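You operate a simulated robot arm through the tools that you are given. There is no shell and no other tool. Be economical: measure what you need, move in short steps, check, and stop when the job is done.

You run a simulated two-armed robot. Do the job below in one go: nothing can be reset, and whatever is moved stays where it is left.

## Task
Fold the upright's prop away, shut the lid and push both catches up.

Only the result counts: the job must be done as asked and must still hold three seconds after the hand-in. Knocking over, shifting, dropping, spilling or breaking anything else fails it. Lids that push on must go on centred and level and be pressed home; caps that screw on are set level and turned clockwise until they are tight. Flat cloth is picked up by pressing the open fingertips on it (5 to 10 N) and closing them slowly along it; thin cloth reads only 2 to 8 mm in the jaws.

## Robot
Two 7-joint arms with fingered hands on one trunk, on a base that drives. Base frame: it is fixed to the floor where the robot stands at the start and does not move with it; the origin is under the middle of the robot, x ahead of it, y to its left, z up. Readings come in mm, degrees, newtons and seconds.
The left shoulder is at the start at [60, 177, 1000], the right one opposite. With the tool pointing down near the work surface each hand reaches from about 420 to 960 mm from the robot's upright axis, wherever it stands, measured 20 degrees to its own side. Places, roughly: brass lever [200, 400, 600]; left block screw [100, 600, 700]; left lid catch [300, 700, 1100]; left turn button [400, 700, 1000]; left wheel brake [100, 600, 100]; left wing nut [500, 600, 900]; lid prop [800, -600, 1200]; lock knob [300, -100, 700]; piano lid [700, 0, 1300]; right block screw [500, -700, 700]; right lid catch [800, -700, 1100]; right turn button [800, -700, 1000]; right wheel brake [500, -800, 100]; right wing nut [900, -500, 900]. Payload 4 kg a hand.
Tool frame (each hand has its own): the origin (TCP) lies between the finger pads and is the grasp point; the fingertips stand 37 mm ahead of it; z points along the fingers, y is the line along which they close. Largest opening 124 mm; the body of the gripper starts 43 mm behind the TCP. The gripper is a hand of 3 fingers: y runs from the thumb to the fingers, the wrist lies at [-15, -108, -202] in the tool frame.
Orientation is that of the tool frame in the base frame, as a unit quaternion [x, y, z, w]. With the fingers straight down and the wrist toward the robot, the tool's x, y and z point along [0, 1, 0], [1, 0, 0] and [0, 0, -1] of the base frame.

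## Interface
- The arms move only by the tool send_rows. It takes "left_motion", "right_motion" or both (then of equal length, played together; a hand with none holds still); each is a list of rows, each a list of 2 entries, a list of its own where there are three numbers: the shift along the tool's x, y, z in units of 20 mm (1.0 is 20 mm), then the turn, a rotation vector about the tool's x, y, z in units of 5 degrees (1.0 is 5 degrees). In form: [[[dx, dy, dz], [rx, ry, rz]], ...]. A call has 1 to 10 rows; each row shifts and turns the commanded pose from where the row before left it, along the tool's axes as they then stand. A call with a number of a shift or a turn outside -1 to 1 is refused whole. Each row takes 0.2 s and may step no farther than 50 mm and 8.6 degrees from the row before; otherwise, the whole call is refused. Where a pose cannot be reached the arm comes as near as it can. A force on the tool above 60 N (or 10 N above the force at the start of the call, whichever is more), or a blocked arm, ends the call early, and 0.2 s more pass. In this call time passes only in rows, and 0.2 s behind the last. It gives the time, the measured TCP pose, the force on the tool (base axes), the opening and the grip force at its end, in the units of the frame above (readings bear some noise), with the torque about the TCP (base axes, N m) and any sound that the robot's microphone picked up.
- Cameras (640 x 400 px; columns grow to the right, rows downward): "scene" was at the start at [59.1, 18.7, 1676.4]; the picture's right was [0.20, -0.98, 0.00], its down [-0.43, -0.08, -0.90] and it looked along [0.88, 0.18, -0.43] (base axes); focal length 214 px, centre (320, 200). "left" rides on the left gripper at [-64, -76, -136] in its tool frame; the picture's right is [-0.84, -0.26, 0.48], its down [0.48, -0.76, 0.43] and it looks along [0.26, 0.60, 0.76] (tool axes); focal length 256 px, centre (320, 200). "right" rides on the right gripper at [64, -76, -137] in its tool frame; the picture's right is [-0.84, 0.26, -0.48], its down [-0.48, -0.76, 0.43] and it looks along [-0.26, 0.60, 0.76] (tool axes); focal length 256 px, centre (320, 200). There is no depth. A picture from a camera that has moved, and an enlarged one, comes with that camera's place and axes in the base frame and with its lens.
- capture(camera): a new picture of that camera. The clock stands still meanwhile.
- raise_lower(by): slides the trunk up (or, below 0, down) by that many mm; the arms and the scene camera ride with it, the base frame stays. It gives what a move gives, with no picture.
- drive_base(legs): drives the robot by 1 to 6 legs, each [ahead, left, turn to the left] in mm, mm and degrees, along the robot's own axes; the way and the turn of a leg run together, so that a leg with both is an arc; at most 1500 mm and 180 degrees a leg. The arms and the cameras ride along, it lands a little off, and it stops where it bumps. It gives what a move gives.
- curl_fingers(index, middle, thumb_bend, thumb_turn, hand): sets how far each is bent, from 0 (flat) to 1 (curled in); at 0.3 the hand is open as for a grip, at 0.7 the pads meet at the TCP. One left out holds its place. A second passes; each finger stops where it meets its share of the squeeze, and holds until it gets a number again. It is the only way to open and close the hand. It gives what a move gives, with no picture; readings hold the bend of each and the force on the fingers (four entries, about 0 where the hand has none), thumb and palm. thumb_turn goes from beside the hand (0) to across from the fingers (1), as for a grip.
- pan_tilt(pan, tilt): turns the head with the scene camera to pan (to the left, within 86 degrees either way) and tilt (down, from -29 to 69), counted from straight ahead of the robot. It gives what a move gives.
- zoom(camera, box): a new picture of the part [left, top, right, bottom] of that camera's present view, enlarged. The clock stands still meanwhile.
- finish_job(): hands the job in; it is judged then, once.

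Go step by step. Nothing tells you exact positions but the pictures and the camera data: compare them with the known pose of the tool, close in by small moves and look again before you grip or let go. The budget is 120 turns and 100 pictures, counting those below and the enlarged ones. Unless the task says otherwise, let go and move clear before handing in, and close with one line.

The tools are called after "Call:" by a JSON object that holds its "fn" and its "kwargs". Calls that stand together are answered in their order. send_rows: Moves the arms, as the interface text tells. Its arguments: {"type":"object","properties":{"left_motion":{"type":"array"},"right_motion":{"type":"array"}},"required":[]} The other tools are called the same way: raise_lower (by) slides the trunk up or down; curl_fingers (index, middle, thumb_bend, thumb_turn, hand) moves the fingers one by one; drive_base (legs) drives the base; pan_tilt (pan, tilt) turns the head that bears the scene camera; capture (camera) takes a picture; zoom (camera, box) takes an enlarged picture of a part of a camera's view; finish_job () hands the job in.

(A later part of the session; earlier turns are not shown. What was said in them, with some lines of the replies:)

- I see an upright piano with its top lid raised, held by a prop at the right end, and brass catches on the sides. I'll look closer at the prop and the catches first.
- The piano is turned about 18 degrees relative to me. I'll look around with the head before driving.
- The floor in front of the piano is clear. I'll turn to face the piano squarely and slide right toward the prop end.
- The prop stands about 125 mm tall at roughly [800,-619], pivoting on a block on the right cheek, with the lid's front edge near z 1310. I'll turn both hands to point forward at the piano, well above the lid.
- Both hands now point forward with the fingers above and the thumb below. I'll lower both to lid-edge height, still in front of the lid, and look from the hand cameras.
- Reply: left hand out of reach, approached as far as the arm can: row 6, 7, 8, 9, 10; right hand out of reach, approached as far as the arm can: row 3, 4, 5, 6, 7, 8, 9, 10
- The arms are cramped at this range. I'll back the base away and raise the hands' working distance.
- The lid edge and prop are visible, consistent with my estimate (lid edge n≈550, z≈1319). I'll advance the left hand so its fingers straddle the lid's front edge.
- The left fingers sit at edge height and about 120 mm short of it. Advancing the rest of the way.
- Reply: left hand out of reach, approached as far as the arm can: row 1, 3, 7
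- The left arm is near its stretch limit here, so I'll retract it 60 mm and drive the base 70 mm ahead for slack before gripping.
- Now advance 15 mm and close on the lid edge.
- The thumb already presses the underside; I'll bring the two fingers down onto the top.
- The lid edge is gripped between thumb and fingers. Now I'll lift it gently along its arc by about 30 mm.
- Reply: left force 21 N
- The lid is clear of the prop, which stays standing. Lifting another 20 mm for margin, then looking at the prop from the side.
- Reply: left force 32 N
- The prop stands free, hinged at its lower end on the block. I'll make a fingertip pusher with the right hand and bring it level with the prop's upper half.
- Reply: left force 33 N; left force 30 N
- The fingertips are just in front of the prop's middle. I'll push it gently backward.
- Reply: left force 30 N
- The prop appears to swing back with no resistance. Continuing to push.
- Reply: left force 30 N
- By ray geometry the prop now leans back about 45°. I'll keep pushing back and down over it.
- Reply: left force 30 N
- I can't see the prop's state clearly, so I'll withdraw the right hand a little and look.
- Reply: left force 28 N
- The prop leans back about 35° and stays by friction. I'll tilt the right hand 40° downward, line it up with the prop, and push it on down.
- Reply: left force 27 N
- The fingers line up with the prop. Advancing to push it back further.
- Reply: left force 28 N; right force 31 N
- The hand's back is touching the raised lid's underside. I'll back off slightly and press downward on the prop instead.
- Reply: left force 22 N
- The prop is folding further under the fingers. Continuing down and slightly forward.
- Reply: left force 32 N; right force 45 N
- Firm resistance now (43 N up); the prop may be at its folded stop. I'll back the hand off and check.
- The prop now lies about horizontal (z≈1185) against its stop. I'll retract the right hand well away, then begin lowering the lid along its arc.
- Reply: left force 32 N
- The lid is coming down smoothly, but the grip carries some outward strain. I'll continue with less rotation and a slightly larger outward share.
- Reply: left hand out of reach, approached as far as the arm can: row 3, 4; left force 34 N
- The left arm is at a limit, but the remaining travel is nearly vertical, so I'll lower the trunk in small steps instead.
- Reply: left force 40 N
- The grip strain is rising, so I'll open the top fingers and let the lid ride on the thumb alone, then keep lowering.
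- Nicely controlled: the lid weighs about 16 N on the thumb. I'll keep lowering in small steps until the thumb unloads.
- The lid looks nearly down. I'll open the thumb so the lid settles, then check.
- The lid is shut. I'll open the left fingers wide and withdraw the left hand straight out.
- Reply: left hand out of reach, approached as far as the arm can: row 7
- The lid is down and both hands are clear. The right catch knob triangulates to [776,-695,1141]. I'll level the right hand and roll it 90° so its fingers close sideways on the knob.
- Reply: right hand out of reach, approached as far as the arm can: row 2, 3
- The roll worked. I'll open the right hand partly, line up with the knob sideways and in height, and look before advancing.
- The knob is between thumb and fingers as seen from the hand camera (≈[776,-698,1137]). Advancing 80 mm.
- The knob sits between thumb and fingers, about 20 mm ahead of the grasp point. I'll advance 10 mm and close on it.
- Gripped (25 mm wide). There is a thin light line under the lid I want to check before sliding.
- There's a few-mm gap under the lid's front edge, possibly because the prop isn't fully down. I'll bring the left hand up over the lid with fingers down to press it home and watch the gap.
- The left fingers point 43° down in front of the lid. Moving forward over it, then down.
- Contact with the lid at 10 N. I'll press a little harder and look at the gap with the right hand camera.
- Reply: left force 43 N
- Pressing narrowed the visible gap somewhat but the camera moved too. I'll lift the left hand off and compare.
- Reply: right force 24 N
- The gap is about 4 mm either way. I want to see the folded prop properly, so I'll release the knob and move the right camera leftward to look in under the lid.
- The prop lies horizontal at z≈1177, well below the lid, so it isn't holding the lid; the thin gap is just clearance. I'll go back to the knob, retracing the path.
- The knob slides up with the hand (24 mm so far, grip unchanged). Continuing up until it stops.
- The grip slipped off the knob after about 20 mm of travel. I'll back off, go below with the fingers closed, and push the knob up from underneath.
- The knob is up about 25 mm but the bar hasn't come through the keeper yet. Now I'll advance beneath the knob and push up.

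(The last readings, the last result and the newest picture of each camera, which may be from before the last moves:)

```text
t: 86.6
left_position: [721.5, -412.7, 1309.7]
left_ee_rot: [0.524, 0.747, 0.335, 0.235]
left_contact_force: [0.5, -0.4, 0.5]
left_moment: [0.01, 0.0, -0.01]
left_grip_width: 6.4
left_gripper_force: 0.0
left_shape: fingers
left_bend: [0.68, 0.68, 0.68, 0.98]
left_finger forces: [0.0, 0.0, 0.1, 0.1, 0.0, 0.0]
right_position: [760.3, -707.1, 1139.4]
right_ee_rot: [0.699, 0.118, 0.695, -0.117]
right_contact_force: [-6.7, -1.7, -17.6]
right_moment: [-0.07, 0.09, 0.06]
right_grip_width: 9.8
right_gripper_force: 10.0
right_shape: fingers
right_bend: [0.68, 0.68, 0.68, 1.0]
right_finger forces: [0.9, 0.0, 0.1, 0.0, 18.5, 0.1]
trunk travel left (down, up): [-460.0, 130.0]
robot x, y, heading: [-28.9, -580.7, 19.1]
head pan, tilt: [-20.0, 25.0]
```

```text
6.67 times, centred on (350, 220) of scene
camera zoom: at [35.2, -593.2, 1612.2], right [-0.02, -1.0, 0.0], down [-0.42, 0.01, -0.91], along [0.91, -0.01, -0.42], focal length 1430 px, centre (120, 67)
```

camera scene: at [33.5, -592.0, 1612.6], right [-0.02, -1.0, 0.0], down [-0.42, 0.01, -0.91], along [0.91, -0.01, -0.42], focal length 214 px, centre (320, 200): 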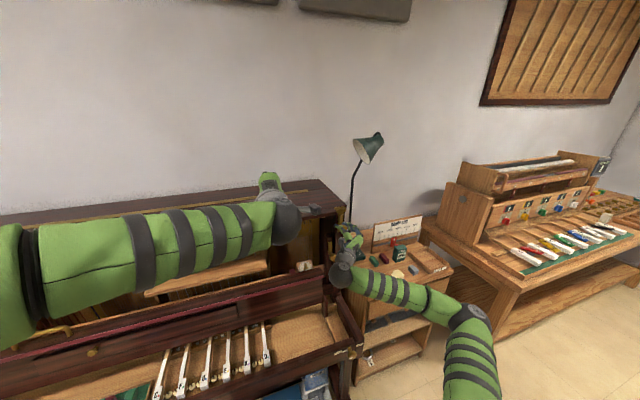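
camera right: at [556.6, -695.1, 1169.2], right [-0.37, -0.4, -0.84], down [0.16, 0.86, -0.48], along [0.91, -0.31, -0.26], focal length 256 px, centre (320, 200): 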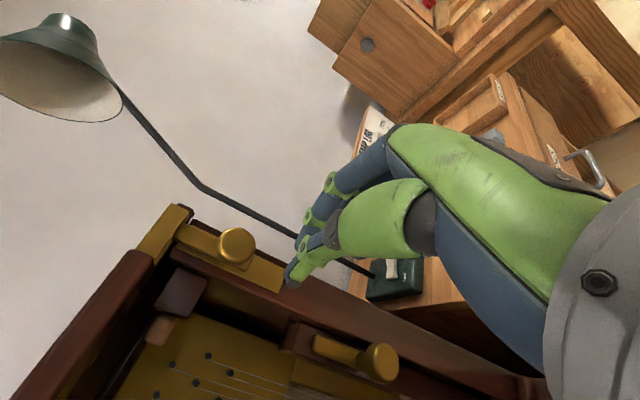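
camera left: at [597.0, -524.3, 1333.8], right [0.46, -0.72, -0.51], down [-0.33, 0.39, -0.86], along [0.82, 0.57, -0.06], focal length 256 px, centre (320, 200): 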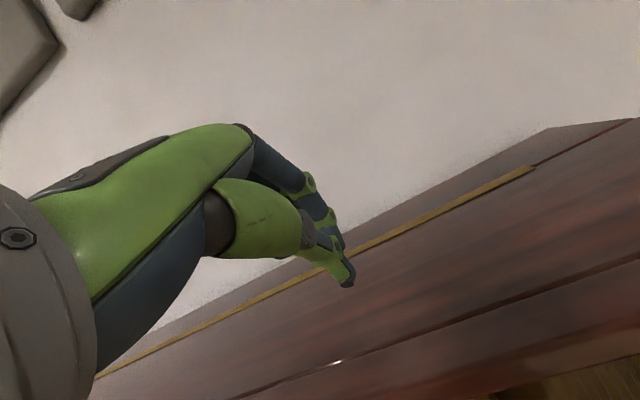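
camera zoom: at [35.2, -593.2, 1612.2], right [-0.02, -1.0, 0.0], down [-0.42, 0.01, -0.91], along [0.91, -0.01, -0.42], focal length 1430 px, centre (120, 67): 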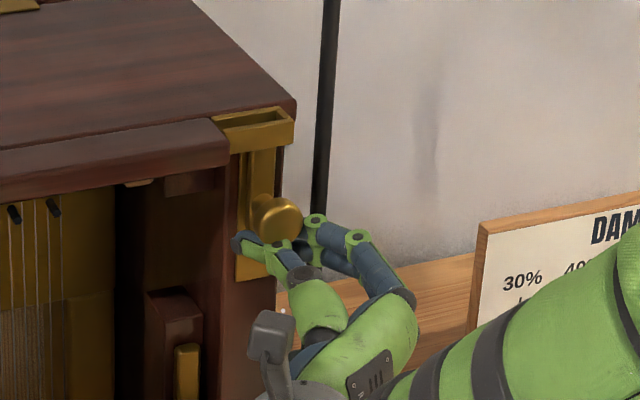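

Contact under the knob with ~18 N. Continuing up in small steps.

Call:
{"fn": "send_rows", "kwargs": {"right_motion": [[[0.2, 0, 0], [0, 0, 0]], [[0.2, 0, 0], [0, 0, 0]], [[0.2, 0, 0], [0, 0, 0]]]}}

Call:
{"fn": "zoom", "kwargs": {"camera": "scene", "box": [310, 190, 390, 250]}}

```text
t: 87.4
left_position: [722.1, -413.7, 1308.9]
left_ee_rot: [0.524, 0.747, 0.336, 0.235]
left_contact_force: [-0.5, 0.0, 0.2]
left_moment: [0.02, 0.0, 0.01]
left_grip_width: 6.5
left_gripper_force: 0.0
left_shape: fingers
left_bend: [0.68, 0.68, 0.68, 0.98]
left_finger forces: [0.1, 0.0, 0.1, 0.0, 0.0, 0.0]
right_position: [761.3, -707.2, 1150.0]
right_ee_rot: [0.701, 0.117, 0.693, -0.117]
right_contact_force: [-14.7, -5.8, -40.7]
right_moment: [-0.26, 0.44, 0.05]
right_grip_width: 17.1
right_gripper_force: 22.3
right_shape: fingers
right_bend: [0.67, 0.68, 0.66, 1.0]
right_finger forces: [2.8, 0.0, 0.0, 0.0, 41.2, 0.1]
trunk travel left (down, up): [-460.0, 130.0]
robot x, y, heading: [-30.6, -583.6, 19.1]
head pan, tilt: [-20.0, 25.0]
```

```text
6.67 times, centred on (350, 220) of scene
camera zoom: at [36.5, -594.1, 1612.1], right [-0.02, -1.0, 0.0], down [-0.42, 0.01, -0.91], along [0.91, -0.01, -0.42], focal length 1430 px, centre (120, 67)
```

zoom: 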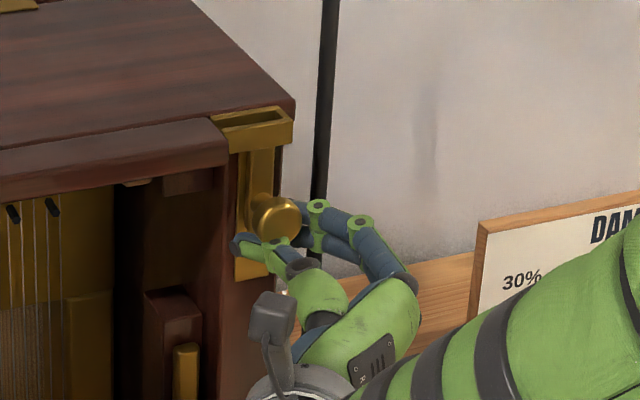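

The knob stopped moving while force climbed to ~41 N, so it may be at its upper stop. I'll zoom in on the keeper slot.

Call:
{"fn": "zoom", "kwargs": {"camera": "scene", "box": [332, 200, 352, 220]}}

Call:
{"fn": "zoom", "kwargs": {"camera": "right", "box": [160, 140, 340, 310]}}

```text
16.00 times, centred on (342, 210) of scene
camera zoom: at [36.5, -594.1, 1612.1], right [-0.02, -1.0, 0.0], down [-0.42, 0.01, -0.91], along [0.91, -0.01, -0.42], focal length 3432 px, centre (-32, 40)
```

zoom: 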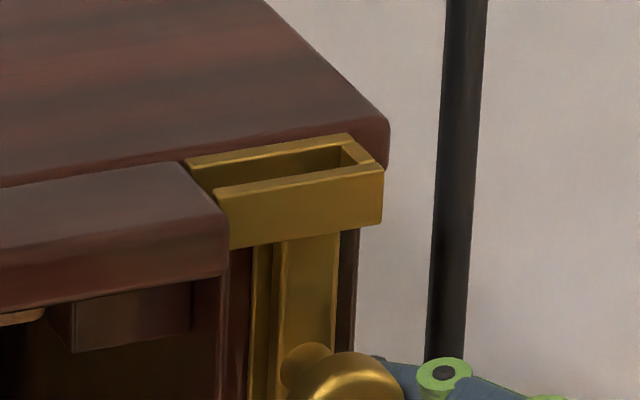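

```text
2.35 times, centred on (250, 225) of right
camera zoom: at [607.5, -680.2, 1213.9], right [-0.38, -0.4, -0.83], down [0.16, 0.86, -0.49], along [0.91, -0.32, -0.27], focal length 602 px, centre (485, 141)
```

zoom: 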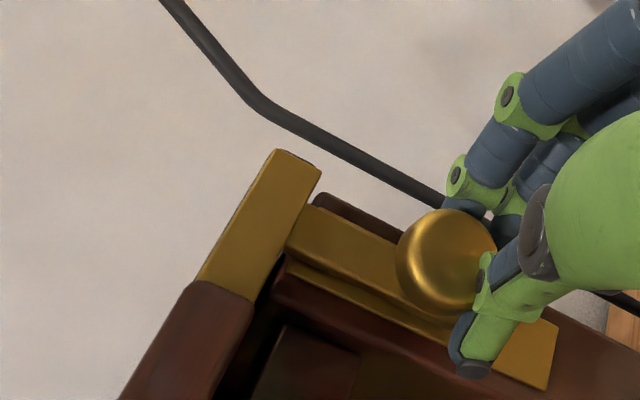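

The bar has gone up inside the keeper; it's at its stop. Withdrawing down and out, then checking that it stays.

Call:
{"fn": "send_rows", "kwargs": {"right_motion": [[[-0.8, 0, 0], [0, 0, 0]], [[-0.6, 0, 0], [0, 0, 0]], [[0, 0, -1], [0, 0, 0]], [[0, 0, -1], [0, 0, 0]], [[0, 0, -1], [0, 0, 0]], [[0, 0, -1], [0, 0, 0]], [[0, 0, -1], [0, 0, 0]]], "left_motion": [[[0, 0.73, -0.68], [0, 0, 0]], [[0, 0, -1], [0, 0, 0]], [[0, 0, -1], [0, 0, 0]], [[0, 0, -1], [0, 0, 0]], [[0, 0, -1], [0, 0, 0]], [[0, 0, -1], [0, 0, 0]], [[0, 0, -1], [0, 0, 0]]]}}

Call:
{"fn": "zoom", "kwargs": {"camera": "scene", "box": [310, 190, 390, 250]}}

```text
t: 89.0
left_position: [633.4, -443.9, 1410.3]
left_ee_rot: [0.525, 0.746, 0.336, 0.237]
left_contact_force: [-0.7, -0.7, -0.7]
left_moment: [0.01, 0.0, 0.02]
left_grip_width: 6.8
left_gripper_force: 0.0
left_shape: fingers
left_bend: [0.68, 0.68, 0.68, 0.98]
left_finger forces: [0.0, 0.0, 0.0, 0.0, 0.1, 0.1]
right_position: [665.3, -737.6, 1129.7]
right_ee_rot: [0.697, 0.117, 0.698, -0.118]
right_contact_force: [-0.3, -0.2, 0.5]
right_moment: [-0.02, 0.02, 0.03]
right_grip_width: 6.7
right_gripper_force: 0.0
right_shape: fingers
right_bend: [0.68, 0.68, 0.68, 0.98]
right_finger forces: [0.0, 0.1, 0.0, 0.1, 0.0, 0.0]
trunk travel left (down, up): [-460.0, 130.0]
robot x, y, heading: [-29.3, -581.8, 19.1]
head pan, tilt: [-20.0, 25.0]
```

```text
6.67 times, centred on (350, 220) of scene
camera zoom: at [33.6, -592.9, 1612.6], right [-0.02, -1.0, 0.0], down [-0.42, 0.01, -0.91], along [0.91, -0.01, -0.42], focal length 1430 px, centre (120, 67)
```

zoom: 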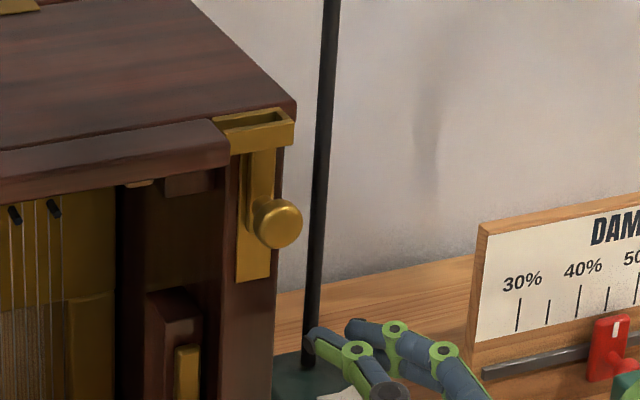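

The right catch is up and stays. Now I'll back off slightly, drive left 735 mm to mirror the stance at the left catch, and look.

Call:
{"fn": "drive_base", "kwargs": {"legs": [[-100, 0, 0], [0, 735, 0], [100, 0, 0]]}}

Call:
{"fn": "pan_tilt", "kwargs": {"pan": 20, "tilt": 25}}

Call:
{"fn": "capture", "kwargs": {"camera": "scene"}}

```text
t: 94.5
left_position: [392.4, 257.9, 1409.2]
left_ee_rot: [0.519, 0.75, 0.336, 0.233]
left_contact_force: [1.2, -0.7, 0.2]
left_moment: [-0.01, 0.01, 0.0]
left_grip_width: 6.2
left_gripper_force: 0.1
left_shape: fingers
left_bend: [0.68, 0.68, 0.68, 0.98]
left_finger forces: [0.1, 0.0, 0.1, 0.0, 0.1, 0.1]
right_position: [425.4, -34.7, 1128.1]
right_ee_rot: [0.697, 0.122, 0.696, -0.122]
right_contact_force: [0.3, 0.6, -0.6]
right_moment: [-0.02, -0.03, -0.01]
right_grip_width: 6.6
right_gripper_force: 0.0
right_shape: fingers
right_bend: [0.68, 0.68, 0.68, 0.98]
right_finger forces: [0.0, 0.0, 0.1, 0.1, 0.0, 0.0]
trunk travel left (down, up): [-460.0, 130.0]
robot x, y, heading: [-270.9, 108.6, 19.9]
head pan, tilt: [-20.0, 25.0]
```

```text
t: 95.6
left_position: [389.3, 257.3, 1410.2]
left_ee_rot: [0.519, 0.75, 0.337, 0.233]
left_contact_force: [-0.3, 0.2, 0.1]
left_moment: [-0.01, 0.03, -0.01]
left_grip_width: 6.6
left_gripper_force: 0.0
left_shape: fingers
left_bend: [0.68, 0.68, 0.68, 0.98]
left_finger forces: [0.0, 0.1, 0.1, 0.0, 0.0, 0.1]
right_position: [425.5, -35.9, 1127.4]
right_ee_rot: [0.696, 0.122, 0.697, -0.123]
right_contact_force: [-1.1, 0.1, 0.3]
right_moment: [0.01, 0.03, 0.01]
right_grip_width: 6.8
right_gripper_force: 0.1
right_shape: fingers
right_bend: [0.68, 0.68, 0.68, 0.98]
right_finger forces: [0.0, 0.0, 0.0, 0.0, 0.0, 0.0]
trunk travel left (down, up): [-460.0, 130.0]
robot x, y, heading: [-267.9, 107.9, 20.3]
head pan, tilt: [20.0, 25.0]
```

```text
19 pictures are left
camera scene: at [-230.0, 159.6, 1612.6], right [0.64, -0.77, 0.0], down [-0.32, -0.27, -0.91], along [0.7, 0.58, -0.42], focal length 214 px, centre (320, 200)
```

scene: 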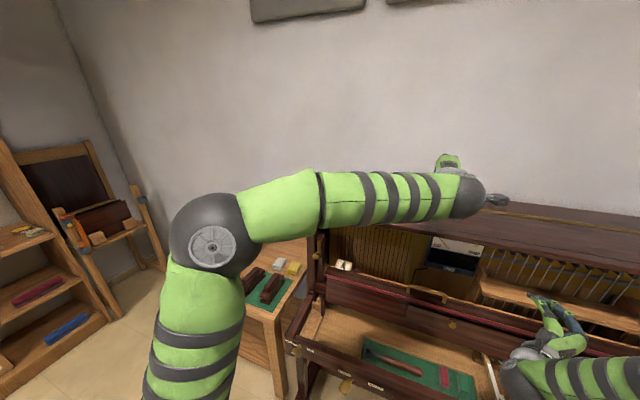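

The robot is mirrored in front of the left catch. I'll level and then roll the left hand −90°, well in front of the lid.

Call:
{"fn": "send_rows", "kwargs": {"left_motion": [[[1, 0, 0], [-1, 0, 0]], [[1, 0, 0], [-1, 0, 0]], [[1, 0, 0], [-1, 0, 0]], [[1, 0, 0], [-1, 0, 0]], [[1, 0, 0], [-1, 0, 0]], [[1, 0, 0], [-1, 0, 0]], [[1, 0, 0], [-1, 0, 0]], [[1, 0, 0], [-1, 0, 0]], [[1, 0, 0], [-0.6, 0, 0]]]}}

Call:
{"fn": "send_rows", "kwargs": {"left_motion": [[[0, 0, 0], [0, 0, -1]], [[0, 0, 0], [0, 0, -1]], [[0, 0, 0], [0, 0, -1]], [[0, 0, 0], [0, 0, -1]], [[0, 0, 0], [0, 0, -1]], [[0, 0, 0], [0, 0, -1]], [[0, 0, 0], [0, 0, -1]], [[0, 0, 0], [0, 0, -1]], [[0, 0, 0], [0, 0, -1]]]}}

Call:
{"fn": "send_rows", "kwargs": {"left_motion": [[[0, 0, 0], [0, 0, -1]], [[0, 0, 0], [0, 0, -1]], [[0, 0, 0], [0, 0, -1]], [[0, 0, 0], [0, 0, -1]], [[0, 0, 0], [0, 0, -1]], [[0, 0, 0], [0, 0, -1]], [[0, 0, 0], [0, 0, -1]], [[0, 0, 0], [0, 0, -1]], [[0, 0, 0], [0, 0, -1]]]}}

```text
t: 97.8
left_position: [338.7, 395.0, 1394.3]
left_ee_rot: [0.41, 0.571, 0.572, 0.423]
left_contact_force: [0.3, -0.2, -0.5]
left_moment: [0.01, -0.01, -0.02]
left_grip_width: 6.7
left_gripper_force: 0.1
left_shape: fingers
left_bend: [0.68, 0.68, 0.68, 0.98]
left_finger forces: [0.1, 0.0, 0.0, 0.0, 0.0, 0.1]
left hand out of reach, approached as far as the arm can: row 8
right_position: [423.4, -34.6, 1127.4]
right_ee_rot: [0.696, 0.123, 0.697, -0.122]
right_contact_force: [0.4, 0.1, -0.3]
right_moment: [0.0, 0.0, 0.01]
right_grip_width: 6.7
right_gripper_force: 0.1
right_shape: fingers
right_bend: [0.68, 0.68, 0.68, 0.98]
right_finger forces: [0.1, 0.1, 0.0, 0.0, 0.1, 0.0]
trunk travel left (down, up): [-460.0, 130.0]
robot x, y, heading: [-267.5, 110.5, 19.8]
head pan, tilt: [20.0, 25.0]
stopped in row 9 (left hand): the arm was blocked; the commanded pose is now the measured one
```

```text
t: 99.8
left_position: [339.5, 394.4, 1394.7]
left_ee_rot: [0.16, 0.685, 0.367, 0.608]
left_contact_force: [0.3, 0.1, 0.1]
left_moment: [0.0, 0.0, 0.01]
left_grip_width: 6.7
left_gripper_force: 0.1
left_shape: fingers
left_bend: [0.68, 0.68, 0.68, 0.98]
left_finger forces: [0.1, 0.1, 0.0, 0.0, 0.0, 0.0]
right_position: [424.1, -34.3, 1128.1]
right_ee_rot: [0.697, 0.122, 0.696, -0.122]
right_contact_force: [-0.5, -0.4, -0.1]
right_moment: [0.0, -0.01, -0.02]
right_grip_width: 6.7
right_gripper_force: 0.1
right_shape: fingers
right_bend: [0.68, 0.68, 0.68, 0.98]
right_finger forces: [0.0, 0.0, 0.1, 0.0, 0.0, 0.0]
trunk travel left (down, up): [-460.0, 130.0]
robot x, y, heading: [-272.4, 109.1, 20.1]
head pan, tilt: [20.0, 25.0]
```

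```text
t: 101.8
left_position: [348.3, 400.1, 1402.1]
left_ee_rot: [-0.113, 0.695, 0.106, 0.702]
left_contact_force: [0.1, 0.1, -0.6]
left_moment: [0.01, 0.0, 0.02]
left_grip_width: 6.7
left_gripper_force: 0.1
left_shape: fingers
left_bend: [0.68, 0.68, 0.68, 0.98]
left_finger forces: [0.1, 0.0, 0.0, 0.0, 0.0, 0.0]
left hand out of reach, approached as far as the arm can: row 9
right_position: [425.4, -34.1, 1127.3]
right_ee_rot: [0.697, 0.123, 0.696, -0.122]
right_contact_force: [0.3, 0.0, -0.7]
right_moment: [-0.02, 0.03, -0.04]
right_grip_width: 6.8
right_gripper_force: 0.2
right_shape: fingers
right_bend: [0.68, 0.68, 0.68, 0.98]
right_finger forces: [0.0, 0.1, 0.1, 0.0, 0.0, 0.0]
trunk travel left (down, up): [-460.0, 130.0]
robot x, y, heading: [-272.1, 105.6, 19.8]
head pan, tilt: [20.0, 25.0]
```

The left hand is rolled correctly. Moving it down and left toward a point in front of the knob, and opening it partly.

Call:
{"fn": "curl_fingers", "kwargs": {"hand": "left", "index": 0.45, "middle": 0.45, "thumb_bend": 0.42}}

Call:
{"fn": "send_rows", "kwargs": {"left_motion": [[[0.5, 1, -0.4], [0, 0, 0]], [[0.8, 1, -0.4], [0, 0, 0]], [[1, 1, -0.3], [0, 0, 0]], [[1, 1, -0.3], [0, 0, 0]], [[1, 1, -0.3], [0, 0, 0]], [[1, 1, -0.3], [0, 0, 0]], [[1, 1, 0], [0, 0, 0]], [[1, 1, 0], [0, 0, 0]], [[1, 1, 0], [0, 0, 0]], [[1, 1, 0], [0, 0, 0]]]}}

Call:
{"fn": "capture", "kwargs": {"camera": "left"}}

Call:
{"fn": "capture", "kwargs": {"camera": "scene"}}

```text
t: 102.8
left_position: [348.9, 400.2, 1402.1]
left_ee_rot: [-0.112, 0.695, 0.105, 0.702]
left_contact_force: [0.5, -0.4, 0.1]
left_moment: [0.04, 0.01, 0.0]
left_grip_width: 82.1
left_gripper_force: 0.0
left_shape: fingers
left_bend: [0.45, 0.45, 0.42, 0.98]
left_finger forces: [0.1, 0.0, 0.1, 0.0, 0.0, 0.1]
right_position: [424.3, -35.4, 1127.3]
right_ee_rot: [0.697, 0.122, 0.696, -0.122]
right_contact_force: [-0.1, 0.0, 0.5]
right_moment: [-0.01, 0.0, 0.01]
right_grip_width: 6.8
right_gripper_force: 0.0
right_shape: fingers
right_bend: [0.68, 0.68, 0.68, 0.98]
right_finger forces: [0.0, 0.0, 0.1, 0.0, 0.0, 0.0]
trunk travel left (down, up): [-460.0, 130.0]
robot x, y, heading: [-272.6, 112.4, 19.9]
head pan, tilt: [20.0, 25.0]
```

```text
t: 105.0
left_position: [263.2, 598.4, 1256.2]
left_ee_rot: [-0.114, 0.699, 0.104, 0.698]
left_contact_force: [0.4, -0.5, 0.2]
left_moment: [-0.01, -0.01, -0.02]
left_grip_width: 82.2
left_gripper_force: 0.0
left_shape: fingers
left_bend: [0.45, 0.45, 0.42, 0.98]
left_finger forces: [0.0, 0.1, 0.1, 0.0, 0.0, 0.0]
left hand out of reach, approached as far as the arm can: row 1, 2, 3, 4, 6, 9, 10
right_position: [424.7, -34.7, 1128.8]
right_ee_rot: [0.696, 0.122, 0.697, -0.122]
right_contact_force: [-0.3, -0.1, -1.0]
right_moment: [0.01, 0.0, 0.0]
right_grip_width: 6.8
right_gripper_force: 0.1
right_shape: fingers
right_bend: [0.68, 0.68, 0.68, 0.98]
right_finger forces: [0.1, 0.1, 0.1, 0.0, 0.0, 0.0]
trunk travel left (down, up): [-460.0, 130.0]
robot x, y, heading: [-273.3, 108.5, 19.7]
head pan, tilt: [20.0, 25.0]
```

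```text
18 pictures are left
camera left: at [155.9, 484.7, 1320.5], right [0.54, -0.09, 0.84], down [0.65, -0.6, -0.47], along [0.54, 0.8, -0.27], focal length 256 px, centre (320, 200)
```

left: 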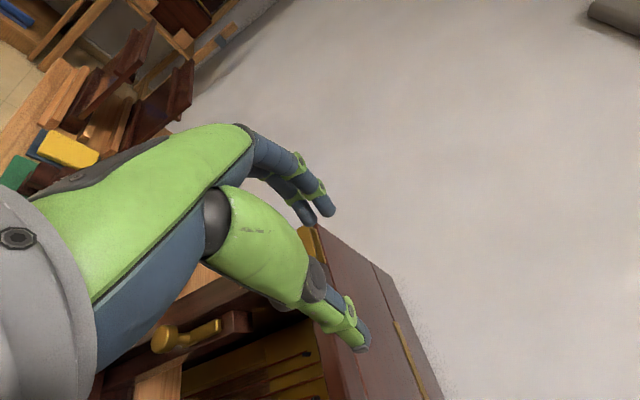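

```text
17 pictures are left
camera scene: at [-230.0, 160.0, 1612.6], right [0.64, -0.77, 0.0], down [-0.32, -0.27, -0.91], along [0.7, 0.58, -0.42], focal length 214 px, centre (320, 200)
```

scene: 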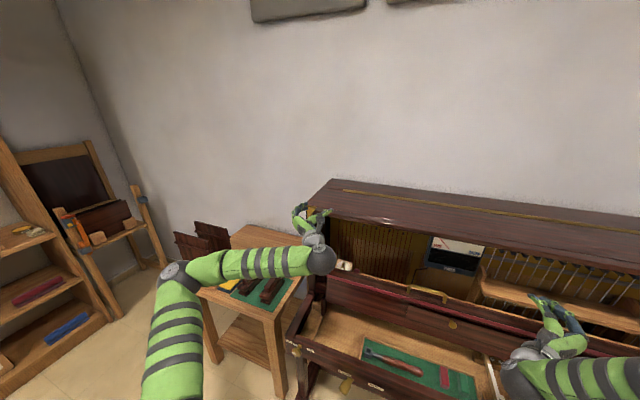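

Nearly there: about 70 mm left and 115 mm down remain.

Call:
{"fn": "send_rows", "kwargs": {"left_motion": [[[0.9, 0.5, 0], [0, 0, 0]], [[0.9, 0.5, 0], [0, 0, 0]], [[0.9, 0.5, 0], [0, 0, 0]], [[0.9, 0.5, 0], [0, 0, 0]], [[0.9, 0.5, 0], [0, 0, 0]], [[0.9, 0.5, 0], [0, 0, 0]]]}}

Call:
{"fn": "capture", "kwargs": {"camera": "left"}}

Call:
{"fn": "zoom", "kwargs": {"camera": "scene", "box": [270, 170, 390, 260]}}

```text
t: 106.4
left_position: [218.6, 659.3, 1241.4]
left_ee_rot: [-0.115, 0.698, 0.103, 0.699]
left_contact_force: [-0.3, -0.1, -0.8]
left_moment: [-0.02, 0.01, -0.02]
left_grip_width: 81.9
left_gripper_force: 0.0
left_shape: fingers
left_bend: [0.45, 0.45, 0.42, 0.98]
left_finger forces: [0.0, 0.0, 0.0, 0.0, 0.0, 0.1]
left hand out of reach, approached as far as the arm can: row 1, 2, 3, 4, 5, 6
right_position: [425.6, -34.9, 1127.3]
right_ee_rot: [0.697, 0.123, 0.696, -0.122]
right_contact_force: [-0.5, -0.1, 0.5]
right_moment: [0.03, 0.03, -0.02]
right_grip_width: 6.7
right_gripper_force: 0.0
right_shape: fingers
right_bend: [0.68, 0.68, 0.68, 0.98]
right_finger forces: [0.1, 0.0, 0.1, 0.0, 0.0, 0.0]
trunk travel left (down, up): [-460.0, 130.0]
robot x, y, heading: [-274.9, 109.6, 19.6]
head pan, tilt: [20.0, 25.0]
```

```text
16 pictures are left
camera left: at [111.7, 546.0, 1305.4], right [0.54, -0.08, 0.84], down [0.65, -0.6, -0.47], along [0.54, 0.8, -0.27], focal length 256 px, centre (320, 200)
```

left: 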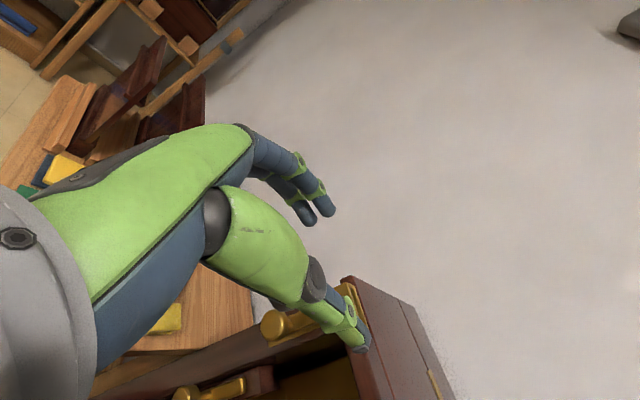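

```text
4.44 times, centred on (330, 215) of scene
camera zoom: at [-230.0, 159.9, 1612.6], right [0.64, -0.77, 0.0], down [-0.32, -0.27, -0.91], along [0.69, 0.58, -0.42], focal length 953 px, centre (276, 133)
```

zoom: 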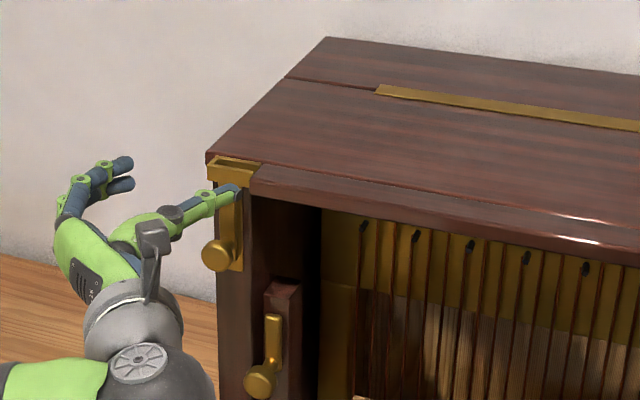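

The left knob triangulates to [305,680,1141]. The arm won't reach lower by itself, so I'll raise the right hand for clearance, close the left fingers, and lower the trunk so the fingers come just under the knob's height.

Call:
{"fn": "send_rows", "kwargs": {"right_motion": [[[1, 0, 0], [0, 0, 0]], [[1, 0, 0], [0, 0, 0]], [[1, 0, 0], [0, 0, 0]], [[1, 0, 0], [0, 0, 0]], [[1, 0, 0], [0, 0, 0]], [[1, 0, 0], [0, 0, 0]], [[1, 0, 0], [0, 0, 0]]]}}

Call:
{"fn": "curl_fingers", "kwargs": {"hand": "left", "index": 0.68, "middle": 0.68, "thumb_bend": 0.68}}

Call:
{"fn": "raise_lower", "kwargs": {"by": -80}}

Call:
{"fn": "raise_lower", "kwargs": {"by": -60}}

Call:
{"fn": "capture", "kwargs": {"camera": "left"}}

Call:
{"fn": "zoom", "kwargs": {"camera": "scene", "box": [250, 140, 390, 245]}}

```text
t: 108.0
left_position: [219.6, 660.0, 1242.1]
left_ee_rot: [-0.114, 0.699, 0.104, 0.699]
left_contact_force: [0.3, 0.1, -0.7]
left_moment: [0.03, 0.01, 0.03]
left_grip_width: 82.2
left_gripper_force: 0.1
left_shape: fingers
left_bend: [0.45, 0.45, 0.42, 0.98]
left_finger forces: [0.0, 0.0, 0.1, 0.0, 0.1, 0.0]
right_position: [425.9, -34.2, 1269.0]
right_ee_rot: [0.697, 0.122, 0.696, -0.123]
right_contact_force: [0.1, -0.2, 0.2]
right_moment: [0.02, 0.02, -0.02]
right_grip_width: 6.6
right_gripper_force: 0.1
right_shape: fingers
right_bend: [0.68, 0.68, 0.68, 0.98]
right_finger forces: [0.0, 0.0, 0.1, 0.1, 0.1, 0.1]
trunk travel left (down, up): [-460.0, 130.0]
robot x, y, heading: [-273.7, 109.7, 19.8]
head pan, tilt: [20.0, 25.0]
```

```text
t: 109.0
left_position: [219.4, 660.2, 1242.1]
left_ee_rot: [-0.115, 0.698, 0.104, 0.699]
left_contact_force: [-0.7, 0.0, -0.4]
left_moment: [0.0, 0.02, 0.0]
left_grip_width: 7.0
left_gripper_force: 0.1
left_shape: fingers
left_bend: [0.68, 0.68, 0.68, 0.98]
left_finger forces: [0.1, 0.0, 0.0, 0.0, 0.1, 0.1]
right_position: [426.2, -33.5, 1267.5]
right_ee_rot: [0.697, 0.122, 0.696, -0.122]
right_contact_force: [0.4, 0.3, -0.5]
right_moment: [-0.01, 0.02, -0.01]
right_grip_width: 6.7
right_gripper_force: 0.0
right_shape: fingers
right_bend: [0.68, 0.68, 0.68, 0.98]
right_finger forces: [0.0, 0.0, 0.1, 0.0, 0.0, 0.0]
trunk travel left (down, up): [-460.0, 130.0]
robot x, y, heading: [-273.2, 109.0, 20.0]
head pan, tilt: [20.0, 25.0]
```

```text
t: 110.2
left_position: [219.8, 659.1, 1161.3]
left_ee_rot: [-0.114, 0.698, 0.103, 0.699]
left_contact_force: [0.5, 0.1, -0.1]
left_moment: [-0.03, -0.01, -0.01]
left_grip_width: 7.1
left_gripper_force: 0.0
left_shape: fingers
left_bend: [0.68, 0.68, 0.68, 0.98]
left_finger forces: [0.0, 0.0, 0.0, 0.1, 0.1, 0.0]
right_position: [425.2, -35.1, 1188.9]
right_ee_rot: [0.696, 0.122, 0.697, -0.122]
right_contact_force: [-0.9, -0.6, 1.1]
right_moment: [0.02, 0.01, -0.04]
right_grip_width: 6.7
right_gripper_force: 0.1
right_shape: fingers
right_bend: [0.68, 0.68, 0.68, 0.98]
right_finger forces: [0.0, 0.0, 0.1, 0.1, 0.0, 0.1]
trunk travel left (down, up): [-380.0, 210.0]
robot x, y, heading: [-271.6, 111.2, 20.0]
head pan, tilt: [20.0, 25.0]
```

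```text
t: 111.2
left_position: [218.1, 659.5, 1101.4]
left_ee_rot: [-0.114, 0.698, 0.104, 0.699]
left_contact_force: [-0.5, -0.3, 0.2]
left_moment: [0.01, -0.01, 0.0]
left_grip_width: 7.1
left_gripper_force: 0.1
left_shape: fingers
left_bend: [0.68, 0.68, 0.68, 0.98]
left_finger forces: [0.0, 0.0, 0.1, 0.1, 0.0, 0.0]
right_position: [425.8, -33.6, 1127.7]
right_ee_rot: [0.696, 0.121, 0.697, -0.122]
right_contact_force: [0.3, 0.6, 0.2]
right_moment: [0.01, 0.0, -0.02]
right_grip_width: 6.9
right_gripper_force: 0.0
right_shape: fingers
right_bend: [0.68, 0.68, 0.68, 0.98]
right_finger forces: [0.0, 0.0, 0.0, 0.1, 0.0, 0.0]
trunk travel left (down, up): [-320.0, 270.0]
robot x, y, heading: [-272.8, 112.8, 20.0]
head pan, tilt: [20.0, 25.0]
```

```text
14 pictures are left
camera left: at [111.8, 545.6, 1165.6], right [0.54, -0.08, 0.84], down [0.65, -0.6, -0.47], along [0.54, 0.8, -0.27], focal length 256 px, centre (320, 200)
```

left: 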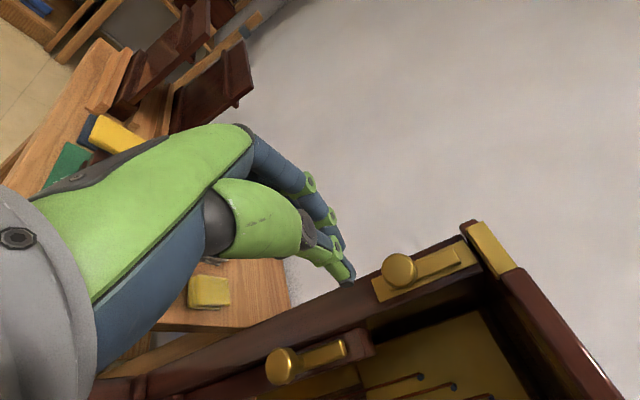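

```text
3.81 times, centred on (320, 192) of scene
camera zoom: at [-230.0, 159.6, 1472.7], right [0.64, -0.77, 0.0], down [-0.32, -0.27, -0.91], along [0.69, 0.58, -0.42], focal length 817 px, centre (320, 229)
```

zoom: 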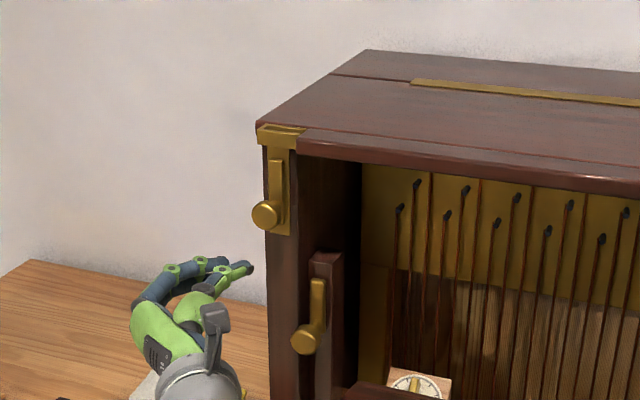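

The closed left fingers are just below and in front of the knob. I'll drop 8 mm for clearance and advance beneath it.

Call:
{"fn": "raise_lower", "kwargs": {"by": -8}}

Call:
{"fn": "send_rows", "kwargs": {"left_motion": [[[0, -0.2, 0.8], [0, 0, 0]], [[0, -0.1, 1], [0, 0, 0]], [[0, 0, 1], [0, 0, 0]], [[0, 0, 0.8], [0, 0, 0]]]}}

Call:
{"fn": "zoom", "kwargs": {"camera": "scene", "box": [270, 150, 370, 225]}}

Call:
{"fn": "capture", "kwargs": {"camera": "left"}}

```text
t: 111.7
left_position: [219.0, 658.7, 1092.4]
left_ee_rot: [-0.114, 0.698, 0.104, 0.699]
left_contact_force: [-0.6, 0.1, -0.3]
left_moment: [-0.01, 0.02, -0.02]
left_grip_width: 7.0
left_gripper_force: 0.1
left_shape: fingers
left_bend: [0.68, 0.68, 0.68, 0.98]
left_finger forces: [0.0, 0.0, 0.0, 0.1, 0.0, 0.0]
right_position: [425.6, -33.1, 1118.6]
right_ee_rot: [0.696, 0.122, 0.697, -0.122]
right_contact_force: [-0.3, -0.6, -0.7]
right_moment: [-0.01, 0.02, -0.01]
right_grip_width: 6.5
right_gripper_force: 0.0
right_shape: fingers
right_bend: [0.68, 0.68, 0.68, 0.98]
right_finger forces: [0.1, 0.0, 0.0, 0.0, 0.0, 0.1]
trunk travel left (down, up): [-312.0, 278.0]
robot x, y, heading: [-270.8, 111.6, 19.9]
head pan, tilt: [20.0, 25.0]
```

```text
t: 112.7
left_position: [287.4, 677.7, 1103.8]
left_ee_rot: [-0.115, 0.702, 0.103, 0.695]
left_contact_force: [0.0, 0.0, 0.3]
left_moment: [0.03, -0.01, 0.01]
left_grip_width: 7.0
left_gripper_force: 0.1
left_shape: fingers
left_bend: [0.68, 0.68, 0.68, 0.98]
left_finger forces: [0.1, 0.1, 0.0, 0.0, 0.0, 0.1]
left hand out of reach, approached as far as the arm can: row 3
right_position: [425.7, -33.9, 1120.4]
right_ee_rot: [0.697, 0.122, 0.696, -0.123]
right_contact_force: [-0.4, -0.4, -0.4]
right_moment: [0.03, 0.04, -0.01]
right_grip_width: 6.6
right_gripper_force: 0.1
right_shape: fingers
right_bend: [0.68, 0.68, 0.68, 0.98]
right_finger forces: [0.0, 0.0, 0.0, 0.0, 0.1, 0.1]
trunk travel left (down, up): [-312.0, 278.0]
robot x, y, heading: [-270.0, 107.7, 19.8]
head pan, tilt: [20.0, 25.0]
```

```text
5.33 times, centred on (320, 188) of scene
camera zoom: at [-229.8, 159.6, 1464.6], right [0.64, -0.77, 0.0], down [-0.32, -0.27, -0.91], along [0.69, 0.58, -0.42], focal length 1144 px, centre (320, 267)
```

zoom: 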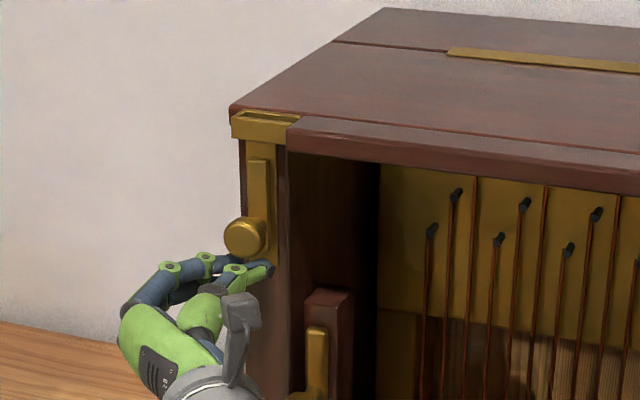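

```text
11 pictures are left
camera left: at [181.3, 564.1, 1169.1], right [0.54, -0.08, 0.84], down [0.64, -0.6, -0.48], along [0.54, 0.79, -0.27], focal length 256 px, centre (320, 200)
```

left: 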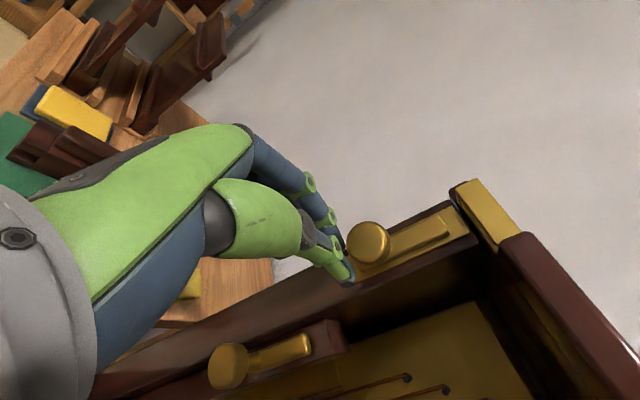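

The fingertips are directly under the knob. Pushing up in small steps.

Call:
{"fn": "send_rows", "kwargs": {"left_motion": [[[-0.3, 0, 0], [0, 0, 0]], [[-0.3, 0, 0], [0, 0, 0]], [[-0.3, 0, 0], [0, 0, 0]], [[-0.3, 0, 0], [0, 0, 0]]]}}

Call:
{"fn": "zoom", "kwargs": {"camera": "scene", "box": [270, 150, 370, 225]}}

```text
t: 113.7
left_position: [287.8, 676.7, 1124.3]
left_ee_rot: [-0.114, 0.699, 0.104, 0.699]
left_contact_force: [0.5, 0.3, -1.0]
left_moment: [-0.03, 0.06, 0.02]
left_grip_width: 7.2
left_gripper_force: 0.6
left_shape: fingers
left_bend: [0.68, 0.68, 0.68, 0.98]
left_finger forces: [0.7, 0.0, 0.1, 0.0, 0.8, 0.0]
right_position: [426.5, -33.7, 1119.9]
right_ee_rot: [0.698, 0.122, 0.695, -0.123]
right_contact_force: [0.8, 0.7, 1.4]
right_moment: [-0.02, 0.01, -0.04]
right_grip_width: 6.7
right_gripper_force: 0.0
right_shape: fingers
right_bend: [0.68, 0.68, 0.68, 0.98]
right_finger forces: [0.0, 0.0, 0.0, 0.0, 0.1, 0.1]
trunk travel left (down, up): [-312.0, 278.0]
robot x, y, heading: [-270.5, 114.0, 20.1]
head pan, tilt: [20.0, 25.0]
```

```text
5.33 times, centred on (320, 188) of scene
camera zoom: at [-229.7, 159.8, 1464.6], right [0.64, -0.77, 0.0], down [-0.32, -0.27, -0.91], along [0.69, 0.58, -0.42], focal length 1144 px, centre (320, 267)
```

zoom: 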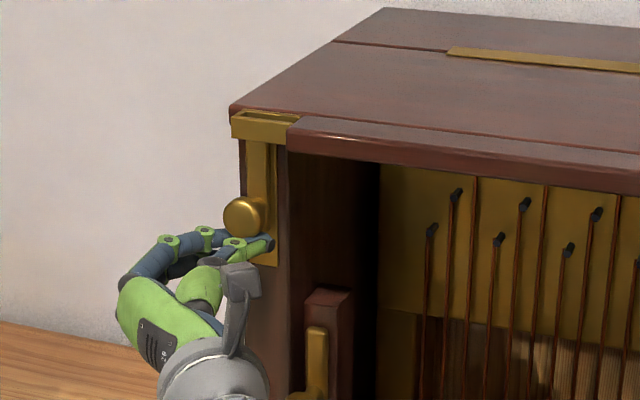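

The left catch is sliding up. Continue until it stops.

Call:
{"fn": "send_rows", "kwargs": {"left_motion": [[[-0.3, 0, 0], [0, 0, 0]], [[-0.3, 0, 0], [0, 0, 0]], [[-0.25, 0, 0], [0, 0, 0]], [[-0.2, 0, 0], [0, 0, 0]]]}}

Call:
{"fn": "zoom", "kwargs": {"camera": "scene", "box": [270, 150, 370, 225]}}

```text
t: 114.7
left_position: [289.6, 678.6, 1139.6]
left_ee_rot: [-0.116, 0.701, 0.103, 0.696]
left_contact_force: [-5.0, -1.2, -24.1]
left_moment: [-0.18, 0.48, -0.04]
left_grip_width: 10.8
left_gripper_force: 11.7
left_shape: fingers
left_bend: [0.67, 0.68, 0.68, 1.0]
left_finger forces: [9.4, 0.1, 0.0, 0.0, 13.8, 0.1]
right_position: [427.6, -32.1, 1118.3]
right_ee_rot: [0.697, 0.123, 0.696, -0.123]
right_contact_force: [-0.4, 0.2, -0.4]
right_moment: [0.03, -0.03, 0.02]
right_grip_width: 6.9
right_gripper_force: 0.1
right_shape: fingers
right_bend: [0.68, 0.68, 0.68, 0.98]
right_finger forces: [0.0, 0.0, 0.0, 0.0, 0.1, 0.0]
trunk travel left (down, up): [-312.0, 278.0]
robot x, y, heading: [-275.4, 109.7, 20.1]
head pan, tilt: [20.0, 25.0]
```

```text
5.33 times, centred on (320, 188) of scene
camera zoom: at [-229.0, 161.0, 1464.2], right [0.64, -0.77, 0.0], down [-0.32, -0.27, -0.91], along [0.69, 0.58, -0.42], focal length 1144 px, centre (320, 267)
```

zoom: 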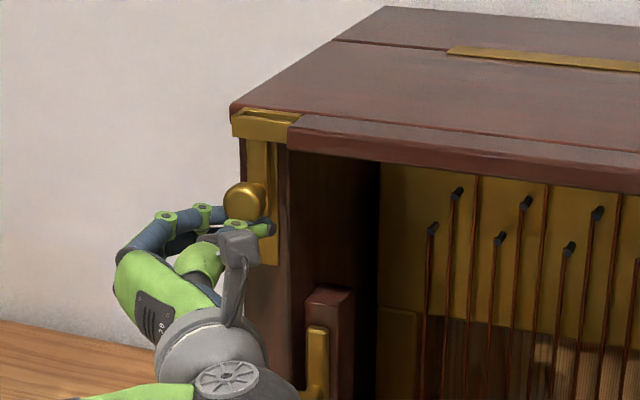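

Travel is about 30 mm with 24 N resistance, the same as on the right. One last small push to be sure of the stop.

Call:
{"fn": "send_rows", "kwargs": {"left_motion": [[[-0.2, 0, 0], [0, 0, 0]], [[-0.2, 0, 0], [0, 0, 0]]]}}

Call:
{"fn": "send_rows", "kwargs": {"left_motion": [[[0.8, 0, 0], [0, 0, 0]], [[0.6, 0, 0], [0, 0, 0]], [[0, 0, -1], [0, 0, 0]], [[0, 0, -1], [0, 0, 0]], [[0, 0, -1], [0, 0, 0]], [[0, 0, -1], [0, 0, 0]]]}}

Call:
{"fn": "zoom", "kwargs": {"camera": "scene", "box": [270, 150, 370, 225]}}

```text
t: 115.3
left_position: [290.5, 679.6, 1149.0]
left_ee_rot: [-0.117, 0.701, 0.103, 0.696]
left_contact_force: [-7.4, -1.5, -34.4]
left_moment: [-0.13, 0.71, -0.05]
left_grip_width: 18.9
left_gripper_force: 17.0
left_shape: fingers
left_bend: [0.66, 0.68, 0.66, 1.0]
left_finger forces: [5.3, 0.1, 0.0, 0.2, 28.9, 0.0]
right_position: [426.9, -32.7, 1118.6]
right_ee_rot: [0.696, 0.123, 0.697, -0.121]
right_contact_force: [0.0, -0.6, 0.5]
right_moment: [0.0, 0.05, -0.03]
right_grip_width: 6.8
right_gripper_force: 0.1
right_shape: fingers
right_bend: [0.68, 0.68, 0.68, 0.98]
right_finger forces: [0.1, 0.0, 0.0, 0.1, 0.1, 0.0]
trunk travel left (down, up): [-312.0, 278.0]
robot x, y, heading: [-275.4, 108.3, 19.8]
head pan, tilt: [20.0, 25.0]
```

```text
t: 116.7
left_position: [210.0, 653.3, 1124.5]
left_ee_rot: [-0.115, 0.698, 0.103, 0.699]
left_contact_force: [-1.3, 0.0, 0.4]
left_moment: [-0.01, -0.01, 0.01]
left_grip_width: 7.3
left_gripper_force: 0.0
left_shape: fingers
left_bend: [0.68, 0.68, 0.68, 0.98]
left_finger forces: [0.0, 0.1, 0.0, 0.1, 0.1, 0.0]
right_position: [426.0, -34.5, 1119.7]
right_ee_rot: [0.696, 0.122, 0.697, -0.122]
right_contact_force: [-0.3, 0.0, -0.2]
right_moment: [0.03, -0.01, -0.01]
right_grip_width: 6.6
right_gripper_force: 0.1
right_shape: fingers
right_bend: [0.68, 0.68, 0.68, 0.98]
right_finger forces: [0.0, 0.0, 0.1, 0.0, 0.0, 0.1]
trunk travel left (down, up): [-312.0, 278.0]
robot x, y, heading: [-272.1, 107.9, 19.7]
head pan, tilt: [20.0, 25.0]
```

```text
5.33 times, centred on (320, 188) of scene
camera zoom: at [-229.9, 159.7, 1464.6], right [0.64, -0.77, 0.0], down [-0.32, -0.27, -0.91], along [0.7, 0.58, -0.42], focal length 1144 px, centre (320, 267)
```

zoom: 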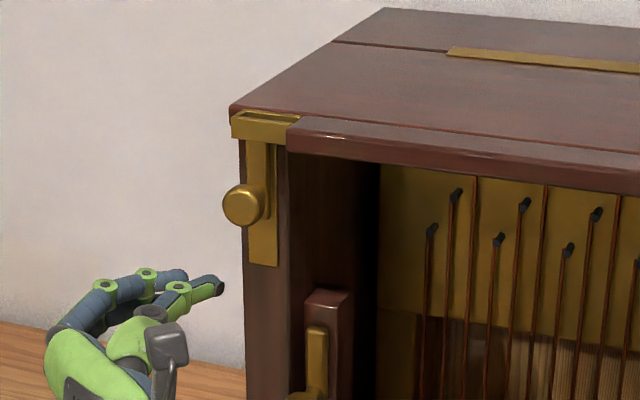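

The left catch is up and stays. I'll pan right to re-check the right catch, lid and prop from here.

Call:
{"fn": "pan_tilt", "kwargs": {"pan": -45, "tilt": 15}}

Call:
{"fn": "capture", "kwargs": {"camera": "scene"}}

```text
t: 118.1
left_position: [212.1, 653.3, 1124.4]
left_ee_rot: [-0.115, 0.699, 0.103, 0.698]
left_contact_force: [-0.4, -0.2, -0.1]
left_moment: [-0.01, -0.03, -0.03]
left_grip_width: 7.4
left_gripper_force: 0.0
left_shape: fingers
left_bend: [0.68, 0.68, 0.68, 0.98]
left_finger forces: [0.0, 0.1, 0.0, 0.0, 0.0, 0.0]
right_position: [425.9, -34.2, 1119.8]
right_ee_rot: [0.696, 0.122, 0.697, -0.122]
right_contact_force: [-0.6, 0.0, 0.7]
right_moment: [0.02, 0.01, 0.0]
right_grip_width: 6.9
right_gripper_force: 0.2
right_shape: fingers
right_bend: [0.68, 0.68, 0.68, 0.98]
right_finger forces: [0.1, 0.1, 0.1, 0.0, 0.0, 0.1]
trunk travel left (down, up): [-312.0, 278.0]
robot x, y, heading: [-272.1, 108.1, 19.9]
head pan, tilt: [-45.0, 15.0]
```

```text
7 pictures are left
camera scene: at [-215.9, 61.0, 1480.8], right [-0.42, -0.91, 0.0], down [-0.23, 0.11, -0.97], along [0.88, -0.41, -0.26], focal length 214 px, centre (320, 200)
```

scene: 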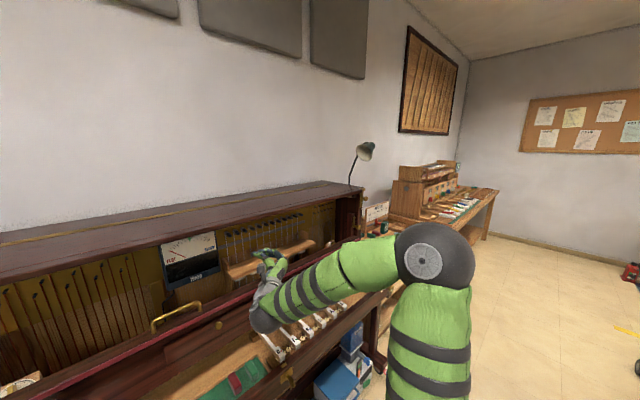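

Call:
{"fn": "zoom", "kwargs": {"camera": "scene", "box": [335, 170, 385, 220]}}

```text
8.00 times, centred on (360, 195) of scene
camera zoom: at [-215.9, 61.0, 1480.8], right [-0.42, -0.91, 0.0], down [-0.23, 0.11, -0.97], along [0.88, -0.41, -0.26], focal length 1716 px, centre (0, 240)
```

zoom: 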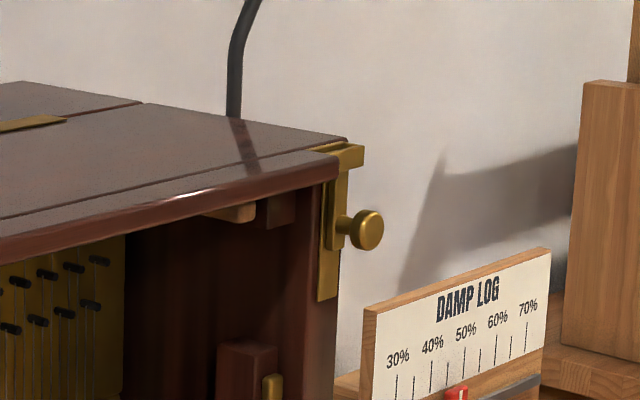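

Measured relative to their keepers, both knobs sit at the same height. The lid is shut and the prop lies flat beneath it. I'll back the base away a little to be clear and take one last look.

Call:
{"fn": "drive_base", "kwargs": {"legs": [[-120, 0, 0]]}}

Call:
{"fn": "pan_tilt", "kwargs": {"pan": 0, "tilt": 20}}

Call:
{"fn": "capture", "kwargs": {"camera": "scene"}}

```text
t: 119.3
left_position: [94.0, 611.3, 1126.3]
left_ee_rot: [-0.115, 0.699, 0.104, 0.699]
left_contact_force: [-0.7, -0.1, 0.1]
left_moment: [-0.02, -0.01, 0.03]
left_grip_width: 7.2
left_gripper_force: 0.1
left_shape: fingers
left_bend: [0.68, 0.68, 0.68, 0.98]
left_finger forces: [0.0, 0.1, 0.0, 0.1, 0.1, 0.1]
right_position: [311.1, -74.2, 1120.5]
right_ee_rot: [0.697, 0.124, 0.696, -0.124]
right_contact_force: [-0.4, -0.7, -0.1]
right_moment: [-0.03, 0.0, 0.01]
right_grip_width: 6.5
right_gripper_force: 0.1
right_shape: fingers
right_bend: [0.68, 0.68, 0.68, 0.98]
right_finger forces: [0.0, 0.1, 0.0, 0.0, 0.1, 0.0]
trunk travel left (down, up): [-312.0, 278.0]
robot x, y, heading: [-387.8, 69.7, 19.9]
head pan, tilt: [-45.0, 15.0]
```

```text
t: 120.5
left_position: [94.3, 611.6, 1125.9]
left_ee_rot: [-0.117, 0.698, 0.104, 0.699]
left_contact_force: [-0.3, -0.5, -0.2]
left_moment: [-0.03, -0.01, 0.02]
left_grip_width: 7.2
left_gripper_force: 0.1
left_shape: fingers
left_bend: [0.68, 0.68, 0.68, 0.98]
left_finger forces: [0.1, 0.0, 0.1, 0.0, 0.1, 0.1]
right_position: [311.0, -76.4, 1119.9]
right_ee_rot: [0.696, 0.123, 0.696, -0.123]
right_contact_force: [0.2, 0.1, -0.4]
right_moment: [0.0, 0.05, -0.05]
right_grip_width: 6.6
right_gripper_force: 0.1
right_shape: fingers
right_bend: [0.68, 0.68, 0.68, 0.98]
right_finger forces: [0.0, 0.0, 0.1, 0.1, 0.1, 0.0]
trunk travel left (down, up): [-312.0, 278.0]
robot x, y, heading: [-386.2, 67.5, 20.1]
head pan, tilt: [0.0, 20.0]
```

```text
5 pictures are left
camera scene: at [-328.3, 90.4, 1472.7], right [0.34, -0.94, 0.0], down [-0.32, -0.12, -0.94], along [0.88, 0.32, -0.34], focal length 214 px, centre (320, 200)
```

scene: 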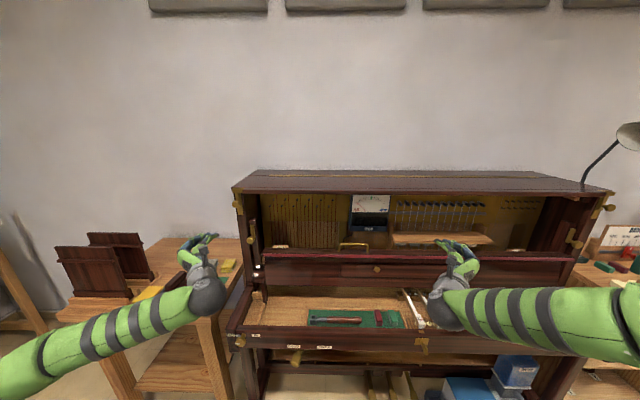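

The lid is shut, both catches are up, nothing else appears disturbed, and the hands are clear. Handing in.

Call:
{"fn": "finish_job", "kwargs": {}}

```text
The job is handed in.
```

I folded the prop flat under the lid, shut the lid and pushed both catches up until they stopped. A thin gap of about 4 mm showed under the lid's front edge at the right end. Pressing down at about 43 N didn't close it, and the prop wasn't touching the lid there.
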